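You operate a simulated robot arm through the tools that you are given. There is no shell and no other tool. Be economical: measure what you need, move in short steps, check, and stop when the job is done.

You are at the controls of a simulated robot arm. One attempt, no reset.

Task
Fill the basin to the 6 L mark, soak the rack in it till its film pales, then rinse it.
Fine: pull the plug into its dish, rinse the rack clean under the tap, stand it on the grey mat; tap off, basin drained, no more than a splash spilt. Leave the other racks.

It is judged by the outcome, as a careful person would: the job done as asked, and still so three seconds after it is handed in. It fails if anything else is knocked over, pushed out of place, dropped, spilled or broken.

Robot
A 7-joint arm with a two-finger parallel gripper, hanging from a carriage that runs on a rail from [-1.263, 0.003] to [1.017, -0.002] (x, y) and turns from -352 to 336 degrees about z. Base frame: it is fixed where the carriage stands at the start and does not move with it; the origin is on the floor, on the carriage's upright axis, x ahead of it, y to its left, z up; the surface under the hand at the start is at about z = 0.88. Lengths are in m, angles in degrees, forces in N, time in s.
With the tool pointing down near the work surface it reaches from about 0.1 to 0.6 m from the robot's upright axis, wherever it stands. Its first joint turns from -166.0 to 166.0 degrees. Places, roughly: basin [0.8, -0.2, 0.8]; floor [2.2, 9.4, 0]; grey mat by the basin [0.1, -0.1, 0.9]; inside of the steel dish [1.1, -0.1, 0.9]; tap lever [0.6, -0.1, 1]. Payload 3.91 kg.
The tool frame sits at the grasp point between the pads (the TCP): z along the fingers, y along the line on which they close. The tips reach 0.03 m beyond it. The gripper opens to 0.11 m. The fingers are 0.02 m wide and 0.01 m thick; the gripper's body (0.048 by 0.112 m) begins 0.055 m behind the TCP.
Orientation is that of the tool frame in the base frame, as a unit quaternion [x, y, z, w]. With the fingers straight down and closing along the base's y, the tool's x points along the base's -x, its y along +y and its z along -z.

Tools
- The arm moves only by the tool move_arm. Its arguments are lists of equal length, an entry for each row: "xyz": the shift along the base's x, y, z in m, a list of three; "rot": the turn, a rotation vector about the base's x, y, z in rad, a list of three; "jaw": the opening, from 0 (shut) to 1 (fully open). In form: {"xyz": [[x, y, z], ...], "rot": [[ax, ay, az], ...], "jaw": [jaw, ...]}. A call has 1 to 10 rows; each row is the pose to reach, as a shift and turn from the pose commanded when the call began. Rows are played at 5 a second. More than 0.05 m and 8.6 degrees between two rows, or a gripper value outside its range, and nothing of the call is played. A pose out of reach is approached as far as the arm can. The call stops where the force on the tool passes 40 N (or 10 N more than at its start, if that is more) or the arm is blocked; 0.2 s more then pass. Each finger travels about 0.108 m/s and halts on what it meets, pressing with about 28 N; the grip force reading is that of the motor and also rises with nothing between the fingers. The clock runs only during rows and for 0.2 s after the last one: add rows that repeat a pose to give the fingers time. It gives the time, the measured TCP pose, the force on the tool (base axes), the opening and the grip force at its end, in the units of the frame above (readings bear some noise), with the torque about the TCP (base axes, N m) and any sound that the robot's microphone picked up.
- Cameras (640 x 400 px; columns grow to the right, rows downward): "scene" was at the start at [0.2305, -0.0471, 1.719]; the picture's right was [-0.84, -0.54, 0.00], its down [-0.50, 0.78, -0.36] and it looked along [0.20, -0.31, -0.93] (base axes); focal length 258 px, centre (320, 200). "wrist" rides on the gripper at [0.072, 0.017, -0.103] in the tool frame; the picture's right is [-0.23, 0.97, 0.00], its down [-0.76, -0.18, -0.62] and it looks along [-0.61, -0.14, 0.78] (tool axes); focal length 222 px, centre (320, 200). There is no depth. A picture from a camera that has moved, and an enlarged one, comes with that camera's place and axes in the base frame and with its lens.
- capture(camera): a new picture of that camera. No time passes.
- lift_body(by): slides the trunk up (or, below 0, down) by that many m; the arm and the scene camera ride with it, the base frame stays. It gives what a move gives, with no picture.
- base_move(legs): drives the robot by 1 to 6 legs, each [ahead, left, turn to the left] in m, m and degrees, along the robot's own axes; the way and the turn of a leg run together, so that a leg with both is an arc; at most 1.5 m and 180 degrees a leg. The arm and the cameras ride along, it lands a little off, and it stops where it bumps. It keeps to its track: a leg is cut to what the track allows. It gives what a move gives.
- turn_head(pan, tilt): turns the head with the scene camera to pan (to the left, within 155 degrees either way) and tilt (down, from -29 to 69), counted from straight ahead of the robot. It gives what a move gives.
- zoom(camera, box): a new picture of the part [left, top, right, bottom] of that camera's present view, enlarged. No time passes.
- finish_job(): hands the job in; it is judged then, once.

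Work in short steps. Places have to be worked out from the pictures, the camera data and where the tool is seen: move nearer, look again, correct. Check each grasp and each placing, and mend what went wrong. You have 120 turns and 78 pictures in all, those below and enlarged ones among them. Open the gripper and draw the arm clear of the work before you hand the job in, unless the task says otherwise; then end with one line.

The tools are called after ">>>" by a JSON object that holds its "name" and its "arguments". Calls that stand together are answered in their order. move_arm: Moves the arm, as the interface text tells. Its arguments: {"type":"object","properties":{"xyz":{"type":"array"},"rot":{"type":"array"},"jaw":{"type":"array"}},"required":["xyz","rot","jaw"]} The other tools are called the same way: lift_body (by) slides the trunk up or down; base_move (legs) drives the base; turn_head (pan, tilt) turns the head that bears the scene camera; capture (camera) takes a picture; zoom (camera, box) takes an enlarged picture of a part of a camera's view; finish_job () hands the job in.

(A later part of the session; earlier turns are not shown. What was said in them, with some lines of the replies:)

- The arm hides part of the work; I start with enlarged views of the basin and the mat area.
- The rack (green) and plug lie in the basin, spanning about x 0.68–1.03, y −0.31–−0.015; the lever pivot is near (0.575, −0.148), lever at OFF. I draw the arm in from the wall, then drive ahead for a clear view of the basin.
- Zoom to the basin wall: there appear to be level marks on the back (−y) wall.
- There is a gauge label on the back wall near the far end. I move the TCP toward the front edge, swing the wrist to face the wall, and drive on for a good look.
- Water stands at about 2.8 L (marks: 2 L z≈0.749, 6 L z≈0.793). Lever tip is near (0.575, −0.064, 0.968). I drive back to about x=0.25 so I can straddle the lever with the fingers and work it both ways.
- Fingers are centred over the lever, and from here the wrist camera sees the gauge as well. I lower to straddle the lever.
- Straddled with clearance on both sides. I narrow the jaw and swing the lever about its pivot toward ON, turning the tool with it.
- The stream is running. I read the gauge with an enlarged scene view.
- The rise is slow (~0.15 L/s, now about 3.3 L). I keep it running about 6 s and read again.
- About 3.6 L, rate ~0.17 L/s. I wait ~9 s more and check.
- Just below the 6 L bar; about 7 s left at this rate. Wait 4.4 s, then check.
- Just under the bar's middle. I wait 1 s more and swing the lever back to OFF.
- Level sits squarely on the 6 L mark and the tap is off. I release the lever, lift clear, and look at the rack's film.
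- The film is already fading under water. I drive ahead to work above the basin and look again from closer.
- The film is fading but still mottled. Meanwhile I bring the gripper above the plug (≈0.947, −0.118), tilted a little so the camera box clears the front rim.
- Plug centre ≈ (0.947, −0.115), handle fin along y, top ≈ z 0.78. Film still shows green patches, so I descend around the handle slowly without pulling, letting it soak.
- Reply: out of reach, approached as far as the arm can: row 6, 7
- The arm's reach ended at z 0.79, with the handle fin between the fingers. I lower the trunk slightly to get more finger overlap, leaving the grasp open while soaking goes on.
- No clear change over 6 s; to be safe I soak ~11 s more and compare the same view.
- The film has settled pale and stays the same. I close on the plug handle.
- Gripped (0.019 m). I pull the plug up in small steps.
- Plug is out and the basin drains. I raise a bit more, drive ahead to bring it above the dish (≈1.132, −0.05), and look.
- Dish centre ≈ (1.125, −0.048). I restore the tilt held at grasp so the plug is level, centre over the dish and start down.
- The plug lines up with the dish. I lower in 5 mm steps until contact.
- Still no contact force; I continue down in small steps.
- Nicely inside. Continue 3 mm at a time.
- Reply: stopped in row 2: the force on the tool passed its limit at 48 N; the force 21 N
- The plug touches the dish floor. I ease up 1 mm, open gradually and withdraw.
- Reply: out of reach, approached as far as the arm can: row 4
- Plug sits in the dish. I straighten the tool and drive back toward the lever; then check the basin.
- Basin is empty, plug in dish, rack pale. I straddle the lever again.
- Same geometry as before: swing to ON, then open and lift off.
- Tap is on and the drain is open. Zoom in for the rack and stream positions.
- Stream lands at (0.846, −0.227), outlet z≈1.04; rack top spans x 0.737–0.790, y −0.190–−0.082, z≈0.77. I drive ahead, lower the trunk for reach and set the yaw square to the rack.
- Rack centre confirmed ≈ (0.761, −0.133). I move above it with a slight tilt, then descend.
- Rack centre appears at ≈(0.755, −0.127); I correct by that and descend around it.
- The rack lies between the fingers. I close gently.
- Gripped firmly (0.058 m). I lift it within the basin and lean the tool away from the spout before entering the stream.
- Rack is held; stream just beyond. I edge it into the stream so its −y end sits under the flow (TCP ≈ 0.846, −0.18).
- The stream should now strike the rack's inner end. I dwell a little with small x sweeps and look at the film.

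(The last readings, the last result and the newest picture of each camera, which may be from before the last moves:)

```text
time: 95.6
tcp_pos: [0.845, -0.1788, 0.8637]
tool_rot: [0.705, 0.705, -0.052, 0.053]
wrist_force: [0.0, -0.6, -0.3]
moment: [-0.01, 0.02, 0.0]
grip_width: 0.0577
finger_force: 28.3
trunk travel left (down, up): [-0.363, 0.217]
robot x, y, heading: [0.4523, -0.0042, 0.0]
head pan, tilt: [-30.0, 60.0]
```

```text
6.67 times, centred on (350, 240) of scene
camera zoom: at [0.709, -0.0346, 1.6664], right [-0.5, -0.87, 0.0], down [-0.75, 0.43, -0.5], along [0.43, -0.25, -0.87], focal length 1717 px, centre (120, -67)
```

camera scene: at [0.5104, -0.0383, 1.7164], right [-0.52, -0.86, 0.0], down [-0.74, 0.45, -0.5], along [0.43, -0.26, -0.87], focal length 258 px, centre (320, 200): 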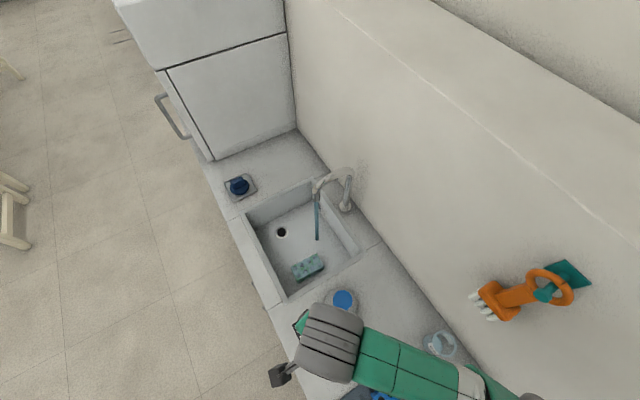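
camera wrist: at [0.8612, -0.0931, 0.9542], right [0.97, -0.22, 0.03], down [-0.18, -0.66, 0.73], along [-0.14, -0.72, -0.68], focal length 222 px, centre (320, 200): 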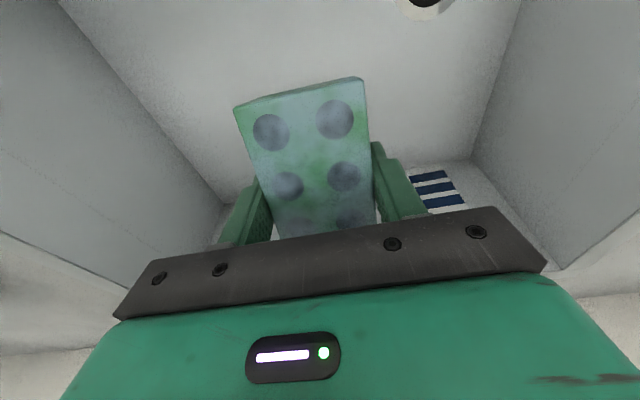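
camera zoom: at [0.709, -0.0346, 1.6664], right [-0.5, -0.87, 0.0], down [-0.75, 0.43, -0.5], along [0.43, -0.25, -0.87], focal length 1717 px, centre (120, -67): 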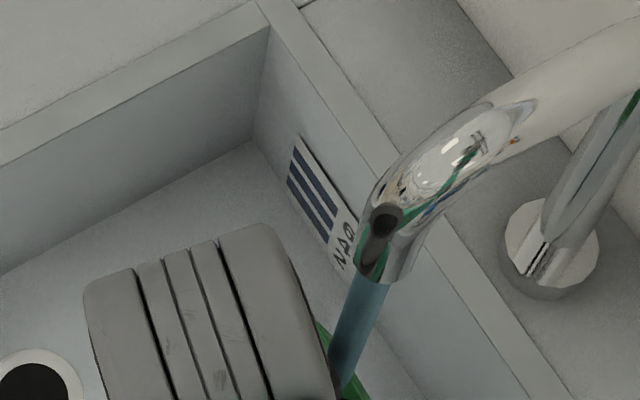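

The film is gone: clean green with dark holes. I back out of the stream, level the rack, let it drip over the basin, and lift above lever height.

>>> {"name": "move_arm", "arguments": {"xyz": [[-0.01, 0.015, 0], [-0.03, 0.025, 0], [-0.05, 0.03, 0], [-0.07, 0.035, 0], [-0.08, 0.04, 0.01], [-0.08, 0.05, 0.02], [-0.08, 0.05, 0.03], [-0.08, 0.05, 0.04], [-0.08, 0.05, 0.04], [-0.08, 0.05, 0.04]], "rot": [[0, 0, 0], [0, 0, 0], [0, 0, 0], [0.08, 0, 0], [0.16, 0, 0], [0.24, 0, 0], [0.3, 0, 0], [0.3, 0, 0], [0.3, 0, 0], [0.3, 0, 0]], "jaw": [0.4, 0.4, 0.4, 0.4, 0.4, 0.4, 0.4, 0.4, 0.4, 0.4]}}

>>> {"name": "move_arm", "arguments": {"xyz": [[0, 0, 0], [0, 0, 0], [0, 0, 0], [0, 0, 0], [0, 0.01, 0.03], [0, 0.02, 0.06], [0, 0.03, 0.09], [0, 0.03, 0.12], [0, 0.03, 0.15], [0, 0.03, 0.18]], "rot": [[0, 0, 0], [0, 0, 0], [0, 0, 0], [0, 0, 0], [0, 0, 0], [0, 0, 0], [0, 0, 0], [0, 0, 0], [0, 0, 0], [0, 0, 0]], "jaw": [0.4, 0.4, 0.4, 0.4, 0.4, 0.4, 0.4, 0.4, 0.4, 0.4]}}

```text
time: 97.8
tcp_pos: [0.7649, -0.1308, 0.9041]
tool_rot: [0.705, 0.705, 0.053, -0.052]
wrist_force: [-0.7, 0.3, -0.6]
moment: [0.01, 0.01, -0.01]
grip_width: 0.0574
finger_force: 28.0
trunk travel left (down, up): [-0.363, 0.217]
robot x, y, heading: [0.4505, 0.0017, -0.1]
head pan, tilt: [-30.0, 60.0]
```

```text
time: 100.0
tcp_pos: [0.753, -0.094, 0.9811]
tool_rot: [0.706, 0.704, 0.053, -0.059]
wrist_force: [1.2, -0.6, -1.0]
moment: [0.04, 0.02, -0.01]
grip_width: 0.0575
finger_force: 28.6
out of reach, approached as far as the arm can: row 7, 8, 9, 10
trunk travel left (down, up): [-0.363, 0.217]
robot x, y, heading: [0.4545, 0.0011, -0.0]
head pan, tilt: [-30.0, 60.0]
```

The arm is folded near its limit here; I raise the trunk instead to gain height.

>>> {"name": "lift_body", "arguments": {"by": 0.12}}

```text
time: 101.5
tcp_pos: [0.7533, -0.0935, 1.1003]
tool_rot: [0.705, 0.704, 0.052, -0.059]
wrist_force: [0.5, 0.2, -1.0]
moment: [-0.01, 0.0, -0.03]
grip_width: 0.0575
finger_force: 28.2
trunk travel left (down, up): [-0.483, 0.097]
robot x, y, heading: [0.4506, -0.0027, -0.3]
head pan, tilt: [-30.0, 60.0]
```

Rack bottom is now ~1.05, above the lever. I drive back so that the rack comes over the free middle of the mat, and look.

>>> {"name": "base_move", "arguments": {"legs": [[-0.6, 0, 0]]}}

>>> {"name": "capture", "arguments": {"camera": "wrist"}}

>>> {"name": "capture", "arguments": {"camera": "scene"}}

```text
time: 104.9
tcp_pos: [0.1483, -0.0919, 1.1]
tool_rot: [0.707, 0.703, 0.053, -0.059]
wrist_force: [1.1, 0.1, -0.7]
moment: [0.01, -0.02, 0.0]
grip_width: 0.0574
finger_force: 27.6
trunk travel left (down, up): [-0.483, 0.097]
robot x, y, heading: [-0.1547, 0.0008, -0.1]
head pan, tilt: [-30.0, 60.0]
```

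```text
18 pictures are left
camera wrist: at [0.1667, -0.037, 1.214], right [0.97, -0.23, -0.04], down [-0.18, -0.85, 0.5], along [-0.15, -0.47, -0.87], focal length 222 px, centre (320, 200)
```

wrist: 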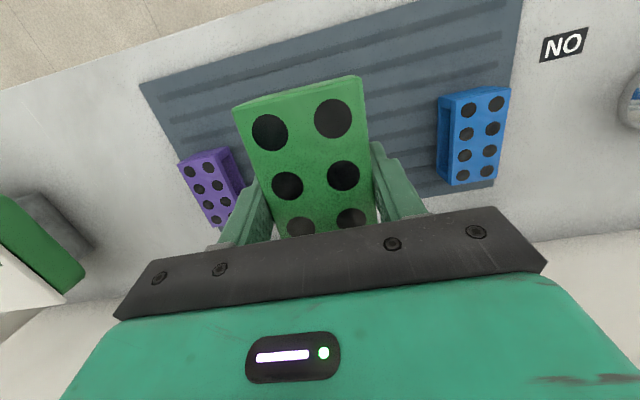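

```text
17 pictures are left
camera scene: at [0.1052, -0.0341, 1.7864], right [-0.5, -0.86, 0.0], down [-0.75, 0.44, -0.5], along [0.43, -0.25, -0.87], focal length 258 px, centre (320, 200)
```

scene: 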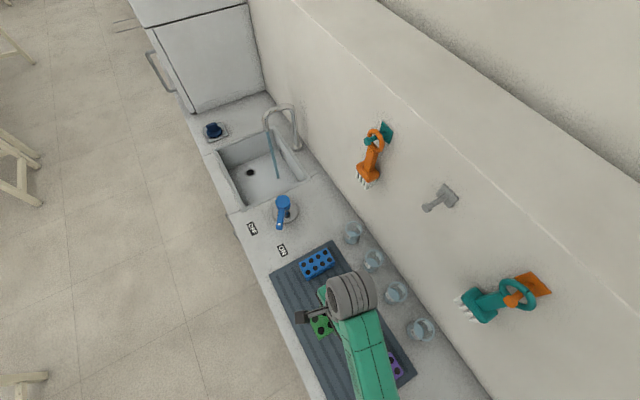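

The middle of the mat is free between the blue (x≈0.32) and purple (x≈−0.03) racks. I lower toward (0.148, −0.115), then check.

>>> {"name": "move_arm", "arguments": {"xyz": [[0, -0.012, -0.02], [0, -0.023, -0.05], [0, -0.023, -0.08], [0, -0.023, -0.11], [0, -0.023, -0.135]], "rot": [[0, 0, 0], [0, 0, 0], [0, 0, 0], [0, 0, 0], [0, 0, 0]], "jaw": [0.4, 0.4, 0.4, 0.4, 0.4]}}

```text
time: 106.1
tcp_pos: [0.148, -0.1163, 0.9648]
tool_rot: [0.706, 0.703, 0.054, -0.059]
wrist_force: [-0.1, -0.6, -1.1]
moment: [0.03, -0.01, -0.01]
grip_width: 0.0577
finger_force: 28.3
trunk travel left (down, up): [-0.483, 0.097]
robot x, y, heading: [-0.1563, 0.0011, -0.2]
head pan, tilt: [-30.0, 60.0]
```

>>> {"name": "move_arm", "arguments": {"xyz": [[0, 0, -0.01], [0, 0, -0.02], [0, 0, -0.025], [0, 0, -0.028]], "rot": [[0, 0, 0], [0, 0, 0], [0, 0, 0], [0, 0, 0]], "jaw": [0.4, 0.4, 0.4, 0.4]}}

```text
time: 107.1
tcp_pos: [0.1495, -0.1151, 0.9387]
tool_rot: [0.707, 0.703, 0.053, -0.059]
wrist_force: [0.4, -0.3, -1.5]
moment: [-0.02, -0.01, -0.02]
grip_width: 0.0576
finger_force: 27.8
trunk travel left (down, up): [-0.483, 0.097]
robot x, y, heading: [-0.1516, -0.0026, -0.3]
head pan, tilt: [-30.0, 60.0]
```

No contact yet; I step down 2–3 mm at a time.

>>> {"name": "move_arm", "arguments": {"xyz": [[0, 0, -0.002], [0, 0, -0.004], [0, 0, -0.004]], "rot": [[0, 0, 0], [0, 0, 0], [0, 0, 0]], "jaw": [0.4, 0.4, 0.4]}}

>>> {"name": "move_arm", "arguments": {"xyz": [[0, 0, -0.002], [0, 0, -0.004], [0, 0, -0.004]], "rot": [[0, 0, 0], [0, 0, 0], [0, 0, 0]], "jaw": [0.4, 0.4, 0.4]}}

```text
time: 107.9
tcp_pos: [0.1504, -0.1156, 0.9345]
tool_rot: [0.707, 0.703, 0.053, -0.058]
wrist_force: [0.4, -0.3, -1.3]
moment: [0.02, -0.01, -0.01]
grip_width: 0.0577
finger_force: 28.2
trunk travel left (down, up): [-0.483, 0.097]
robot x, y, heading: [-0.1517, -0.0009, -0.2]
head pan, tilt: [-30.0, 60.0]
```

```text
time: 108.7
tcp_pos: [0.1484, -0.1168, 0.9304]
tool_rot: [0.707, 0.702, 0.053, -0.059]
wrist_force: [-0.4, 0.2, -0.6]
moment: [0.02, 0.0, 0.0]
grip_width: 0.0575
finger_force: 28.0
trunk travel left (down, up): [-0.483, 0.097]
robot x, y, heading: [-0.154, -0.003, -0.1]
head pan, tilt: [-30.0, 60.0]
```

>>> {"name": "move_arm", "arguments": {"xyz": [[0, 0, -0.002], [0, 0, -0.004], [0, 0, -0.006]], "rot": [[0, 0, 0], [0, 0, 0], [0, 0, 0]], "jaw": [0.4, 0.4, 0.4]}}

>>> {"name": "zoom", "arguments": {"camera": "wrist", "box": [200, 50, 460, 240]}}

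```text
time: 109.5
tcp_pos: [0.1474, -0.1157, 0.924]
tool_rot: [0.706, 0.704, 0.054, -0.058]
wrist_force: [-5.2, 2.7, 15.3]
moment: [-0.84, -0.21, -0.23]
grip_width: 0.0578
finger_force: 27.8
trunk travel left (down, up): [-0.483, 0.097]
robot x, y, heading: [-0.1551, 0.0021, -0.3]
head pan, tilt: [-30.0, 60.0]
```

```text
2.11 times, centred on (330, 145) of wrist
camera zoom: at [0.1664, -0.06, 1.0378], right [0.97, -0.23, -0.04], down [-0.18, -0.85, 0.5], along [-0.15, -0.47, -0.87], focal length 468 px, centre (299, 316)
```

zoom: 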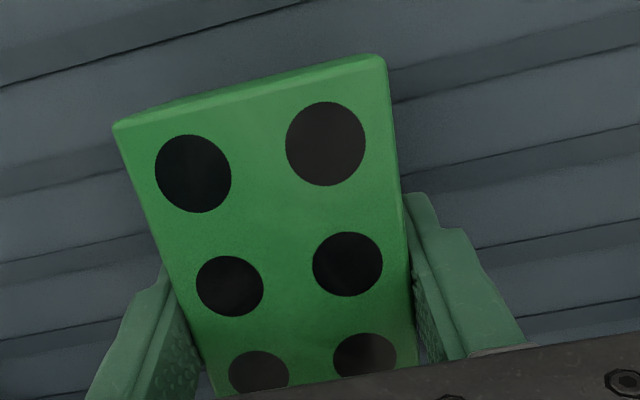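

Contact (15 N): the rack stands on the mat. I release slowly and lift off.

>>> {"name": "move_arm", "arguments": {"xyz": [[0, 0, 0.001], [0, 0, 0.001], [0, 0, 0.001], [0, 0, 0.001], [0, 0, 0.001]], "rot": [[0, 0, 0], [0, 0, 0], [0, 0, 0], [0, 0, 0], [0, 0, 0]], "jaw": [0.5, 0.55, 0.65, 0.75, 0.78]}}

>>> {"name": "move_arm", "arguments": {"xyz": [[0, -0.003, 0.02], [0, -0.006, 0.04], [0, -0.006, 0.08], [0, -0.006, 0.12], [0, 0, 0.16], [0, 0.01, 0.18]], "rot": [[0, 0, 0], [0, 0, 0], [0, 0, 0], [0, 0, 0], [-0.08, 0, 0], [-0.15, 0, 0]], "jaw": [0.78, 0.78, 0.78, 0.78, 0.78, 0.78]}}

>>> {"name": "capture", "arguments": {"camera": "wrist"}}

```text
time: 110.7
tcp_pos: [0.1485, -0.1147, 0.9248]
tool_rot: [0.707, 0.702, 0.053, -0.059]
wrist_force: [0.5, -0.6, -0.6]
moment: [0.0, 0.01, 0.0]
grip_width: 0.0857
finger_force: 0.1
trunk travel left (down, up): [-0.483, 0.097]
robot x, y, heading: [-0.1527, 0.0041, -0.3]
head pan, tilt: [-30.0, 60.0]
```

```text
time: 112.1
tcp_pos: [0.149, -0.1068, 1.1056]
tool_rot: [0.709, 0.705, 0.001, -0.005]
wrist_force: [-0.3, -0.7, 0.0]
moment: [0.04, 0.06, -0.01]
grip_width: 0.086
finger_force: 0.0
trunk travel left (down, up): [-0.483, 0.097]
robot x, y, heading: [-0.1498, 0.0004, -0.4]
head pan, tilt: [-30.0, 60.0]
```

```text
15 pictures are left
camera wrist: at [0.1669, -0.0345, 1.2103], right [0.97, -0.23, -0.01], down [-0.18, -0.77, 0.62], along [-0.15, -0.6, -0.79], focal length 222 px, centre (320, 200)
```

wrist: 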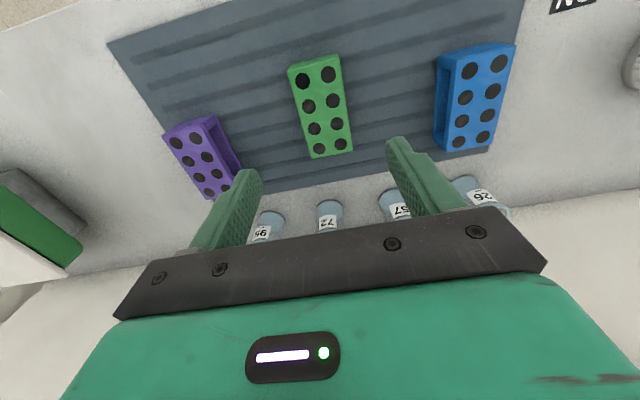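

Rack stands cleanly on the mat, others untouched. Now the tap: I drive to the lever, lower the trunk a bit and turn the tool to the lever's ON angle.

>>> {"name": "base_move", "arguments": {"legs": [[0.37, 0, 0.3]]}}

>>> {"name": "lift_body", "arguments": {"by": -0.05}}

>>> {"name": "move_arm", "arguments": {"xyz": [[0, 0, 0.01], [0, 0, 0.01], [0, 0, 0.01], [0, 0, 0.01], [0, 0, 0.01], [0, 0, 0.01], [0, 0, 0.01], [0, 0, 0.01]], "rot": [[0, 0, 0.14], [0, 0, 0.28], [0, 0, 0.42], [0, 0, 0.56], [0, 0, 0.7], [0, 0, 0.84], [0, 0, 0.96], [0, 0, 1.08]], "jaw": [0.7, 0.6, 0.5, 0.5, 0.5, 0.5, 0.5, 0.5]}}

>>> {"name": "capture", "arguments": {"camera": "wrist"}}

```text
time: 114.5
tcp_pos: [0.5297, -0.1034, 1.1066]
tool_rot: [0.706, 0.708, 0.001, -0.007]
wrist_force: [1.1, 0.2, -0.5]
moment: [0.0, -0.02, -0.01]
grip_width: 0.0856
finger_force: 0.0
trunk travel left (down, up): [-0.483, 0.097]
robot x, y, heading: [0.2282, -0.0011, 0.3]
head pan, tilt: [-30.0, 60.0]
```

```text
time: 115.4
tcp_pos: [0.5299, -0.1039, 1.0556]
tool_rot: [0.707, 0.707, 0.002, -0.006]
wrist_force: [0.2, -0.8, 0.0]
moment: [-0.01, -0.01, -0.03]
grip_width: 0.0859
finger_force: 0.0
trunk travel left (down, up): [-0.433, 0.147]
robot x, y, heading: [0.2258, -0.0014, 0.0]
head pan, tilt: [-30.0, 60.0]
```

```text
time: 117.2
tcp_pos: [0.5292, -0.1053, 1.0673]
tool_rot: [0.241, 0.97, -0.002, -0.006]
wrist_force: [0.5, 0.7, -0.1]
moment: [-0.03, 0.01, 0.04]
grip_width: 0.055
finger_force: 0.1
out of reach, approached as far as the arm can: row 1
trunk travel left (down, up): [-0.433, 0.147]
robot x, y, heading: [0.2254, -0.0012, 0.1]
head pan, tilt: [-30.0, 60.0]
```

```text
14 pictures are left
camera wrist: at [0.4745, -0.0553, 1.1705], right [0.66, 0.75, -0.01], down [0.6, -0.51, 0.62], along [0.46, -0.41, -0.79], focal length 222 px, centre (320, 200)
```

wrist: 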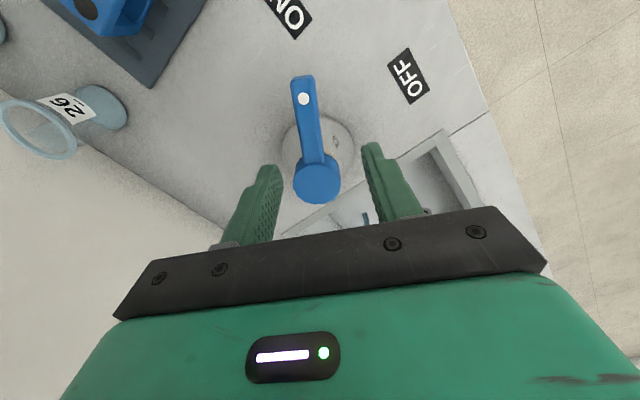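

Lever at ON as expected, tip ≈ (0.500, −0.10). I shift and lower to straddle it.

>>> {"name": "move_arm", "arguments": {"xyz": [[-0.017, -0.008, 0], [-0.017, -0.008, -0.035], [-0.017, -0.008, -0.07], [-0.017, -0.008, -0.091]], "rot": [[0, 0, 0], [0, 0, 0], [0, 0, 0], [0, 0, 0]], "jaw": [0.5, 0.5, 0.5, 0.5]}}

>>> {"name": "capture", "arguments": {"camera": "wrist"}}

```text
time: 118.2
tcp_pos: [0.5133, -0.1124, 0.9746]
tool_rot: [0.242, 0.97, -0.002, -0.006]
wrist_force: [0.6, -0.6, 0.1]
moment: [0.01, 0.01, 0.0]
grip_width: 0.0552
finger_force: 0.0
trunk travel left (down, up): [-0.433, 0.147]
robot x, y, heading: [0.2224, 0.0011, 0.3]
head pan, tilt: [-30.0, 60.0]
```

```text
13 pictures are left
camera wrist: at [0.4587, -0.0626, 1.0779], right [0.66, 0.75, -0.01], down [0.6, -0.51, 0.62], along [0.46, -0.41, -0.79], focal length 222 px, centre (320, 200)
```

wrist: 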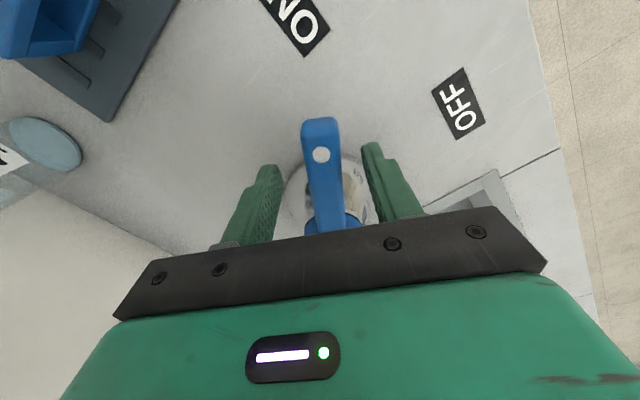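

Straddled. Narrow the jaw and swing back to OFF as before.

>>> {"name": "move_arm", "arguments": {"xyz": [[0, 0, 0], [0.0051, 0.0084, 0], [0.0117, 0.0162, 0], [0.0193, 0.023, 0], [0.0277, 0.0287, 0], [0.0369, 0.0332, 0], [0.0465, 0.0363, 0], [0.0566, 0.0381, 0], [0.0667, 0.0385, 0], [0.0693, 0.0385, 0]], "rot": [[0, 0, 0], [0, 0, -0.138], [0, 0, -0.277], [0, 0, -0.417], [0, 0, -0.556], [0, 0, -0.696], [0, 0, -0.836], [0, 0, -0.975], [0, 0, -1.115], [0, 0, -1.15]], "jaw": [0.3, 0.3, 0.3, 0.3, 0.3, 0.3, 0.3, 0.3, 0.3, 0.3]}}

>>> {"name": "move_arm", "arguments": {"xyz": [[-0.004, 0, 0], [-0.004, 0, 0.03], [-0.004, 0, 0.06], [-0.02, 0.02, 0.09], [-0.05, 0.04, 0.1]], "rot": [[0, 0, 0.05], [0, 0, 0.05], [0, 0, 0.05], [0, 0, 0.05], [0, 0, 0.05]], "jaw": [0.5, 0.5, 0.5, 0.6, 0.8]}}

>>> {"name": "capture", "arguments": {"camera": "wrist"}}

>>> {"name": "capture", "arguments": {"camera": "scene"}}

```text
time: 120.4
tcp_pos: [0.5824, -0.0731, 0.9748]
tool_rot: [0.731, 0.682, 0.002, -0.006]
wrist_force: [-1.9, -0.5, 0.2]
moment: [0.02, 0.04, 0.01]
grip_width: 0.0334
finger_force: 0.0
trunk travel left (down, up): [-0.433, 0.147]
robot x, y, heading: [0.2279, -0.0032, 0.1]
head pan, tilt: [-30.0, 60.0]
```

```text
time: 121.6
tcp_pos: [0.5301, -0.0602, 1.0731]
tool_rot: [0.744, 0.669, 0.003, -0.007]
wrist_force: [3.6, 9.6, -0.4]
moment: [-0.77, 0.33, -0.02]
grip_width: 0.0881
finger_force: 0.0
out of reach, approached as far as the arm can: row 4
trunk travel left (down, up): [-0.433, 0.147]
robot x, y, heading: [0.225, -0.0006, 0.2]
head pan, tilt: [-30.0, 60.0]
```

```text
12 pictures are left
camera wrist: at [0.5546, 0.0093, 1.1778], right [0.94, -0.33, -0.01], down [-0.25, -0.75, 0.62], along [-0.21, -0.58, -0.79], focal length 222 px, centre (320, 200)
```

wrist: 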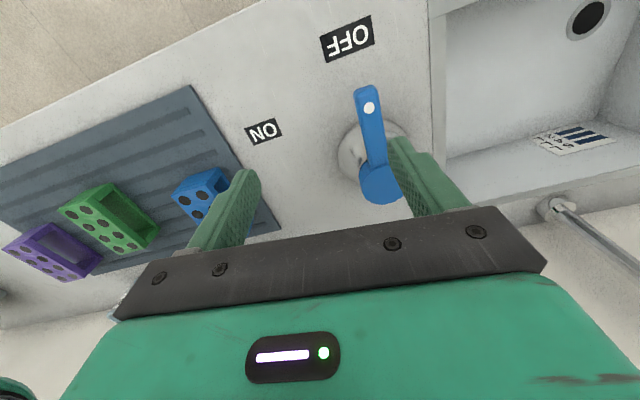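

```text
11 pictures are left
camera scene: at [0.4855, -0.0327, 1.7366], right [-0.5, -0.87, 0.0], down [-0.75, 0.43, -0.5], along [0.43, -0.25, -0.87], focal length 258 px, centre (320, 200)
```

scene: 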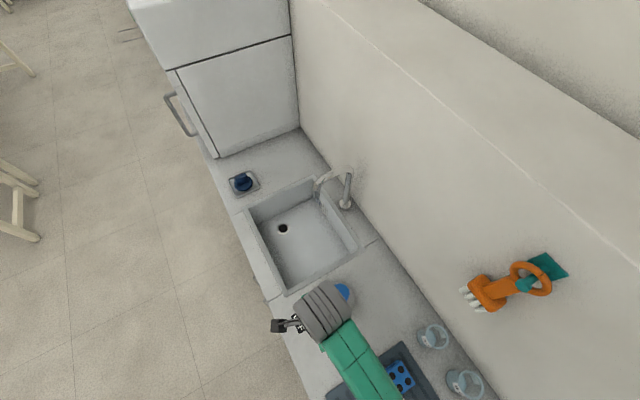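

Tap is off, basin empty, plug in the dish, lever at OFF. I raise the trunk to draw the arm clear and take a last look.

>>> {"name": "lift_body", "arguments": {"by": 0.1}}

>>> {"name": "zoom", "arguments": {"camera": "wrist", "box": [0, 60, 400, 300]}}

>>> {"name": "zoom", "arguments": {"camera": "scene", "box": [220, 150, 400, 300]}}

```text
time: 122.9
tcp_pos: [0.533, -0.0346, 1.1735]
tool_rot: [0.713, 0.701, 0.002, -0.007]
wrist_force: [-0.3, -0.9, 0.3]
moment: [0.02, 0.02, -0.03]
grip_width: 0.0881
finger_force: 0.1
trunk travel left (down, up): [-0.533, 0.047]
robot x, y, heading: [0.2271, 0.0009, 0.1]
head pan, tilt: [-30.0, 60.0]
```

```text
1.60 times, centred on (200, 180) of wrist
camera zoom: at [0.5519, 0.0373, 1.277], right [0.97, -0.24, -0.01], down [-0.19, -0.76, 0.62], along [-0.16, -0.6, -0.79], focal length 355 px, centre (512, 232)
```

zoom: 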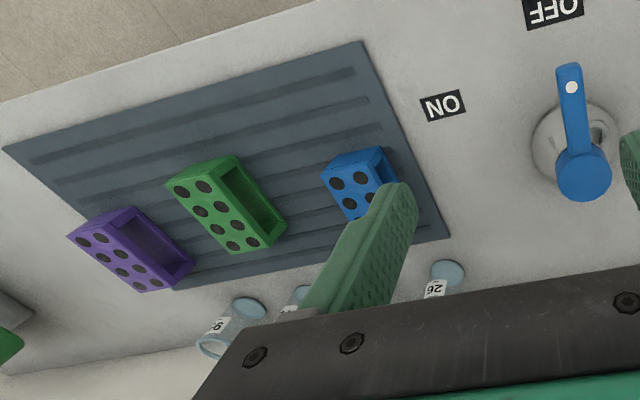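

```text
2.67 times, centred on (310, 225) of scene
camera zoom: at [0.4851, -0.0328, 1.8364], right [-0.5, -0.87, 0.0], down [-0.75, 0.43, -0.5], along [0.43, -0.25, -0.87], focal length 687 px, centre (347, 133)
```

zoom: 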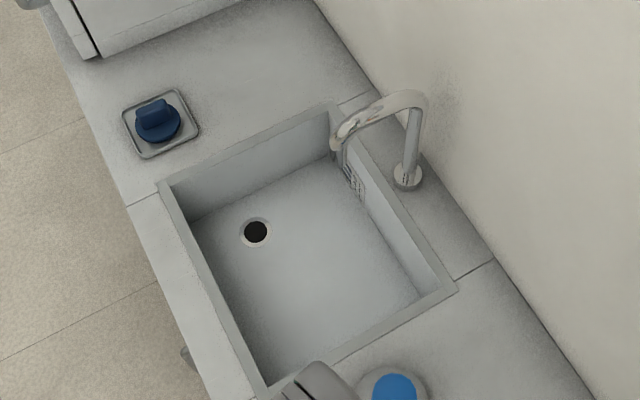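

Everything is in place: rack clean and upright on the mat, tap off, basin drained, plug in its dish, other racks and beakers undisturbed, arm clear. I hand the job in.

>>> {"name": "finish_job", "arguments": {}}

```text
The job is handed in.
```

I filled the basin to the 6 L mark, soaked the rack until its film paled, and rinsed it clean under the tap. It now stands on the grey mat, with the plug in its dish, the tap off, the basin drained, no spill seen and the other racks left alone.
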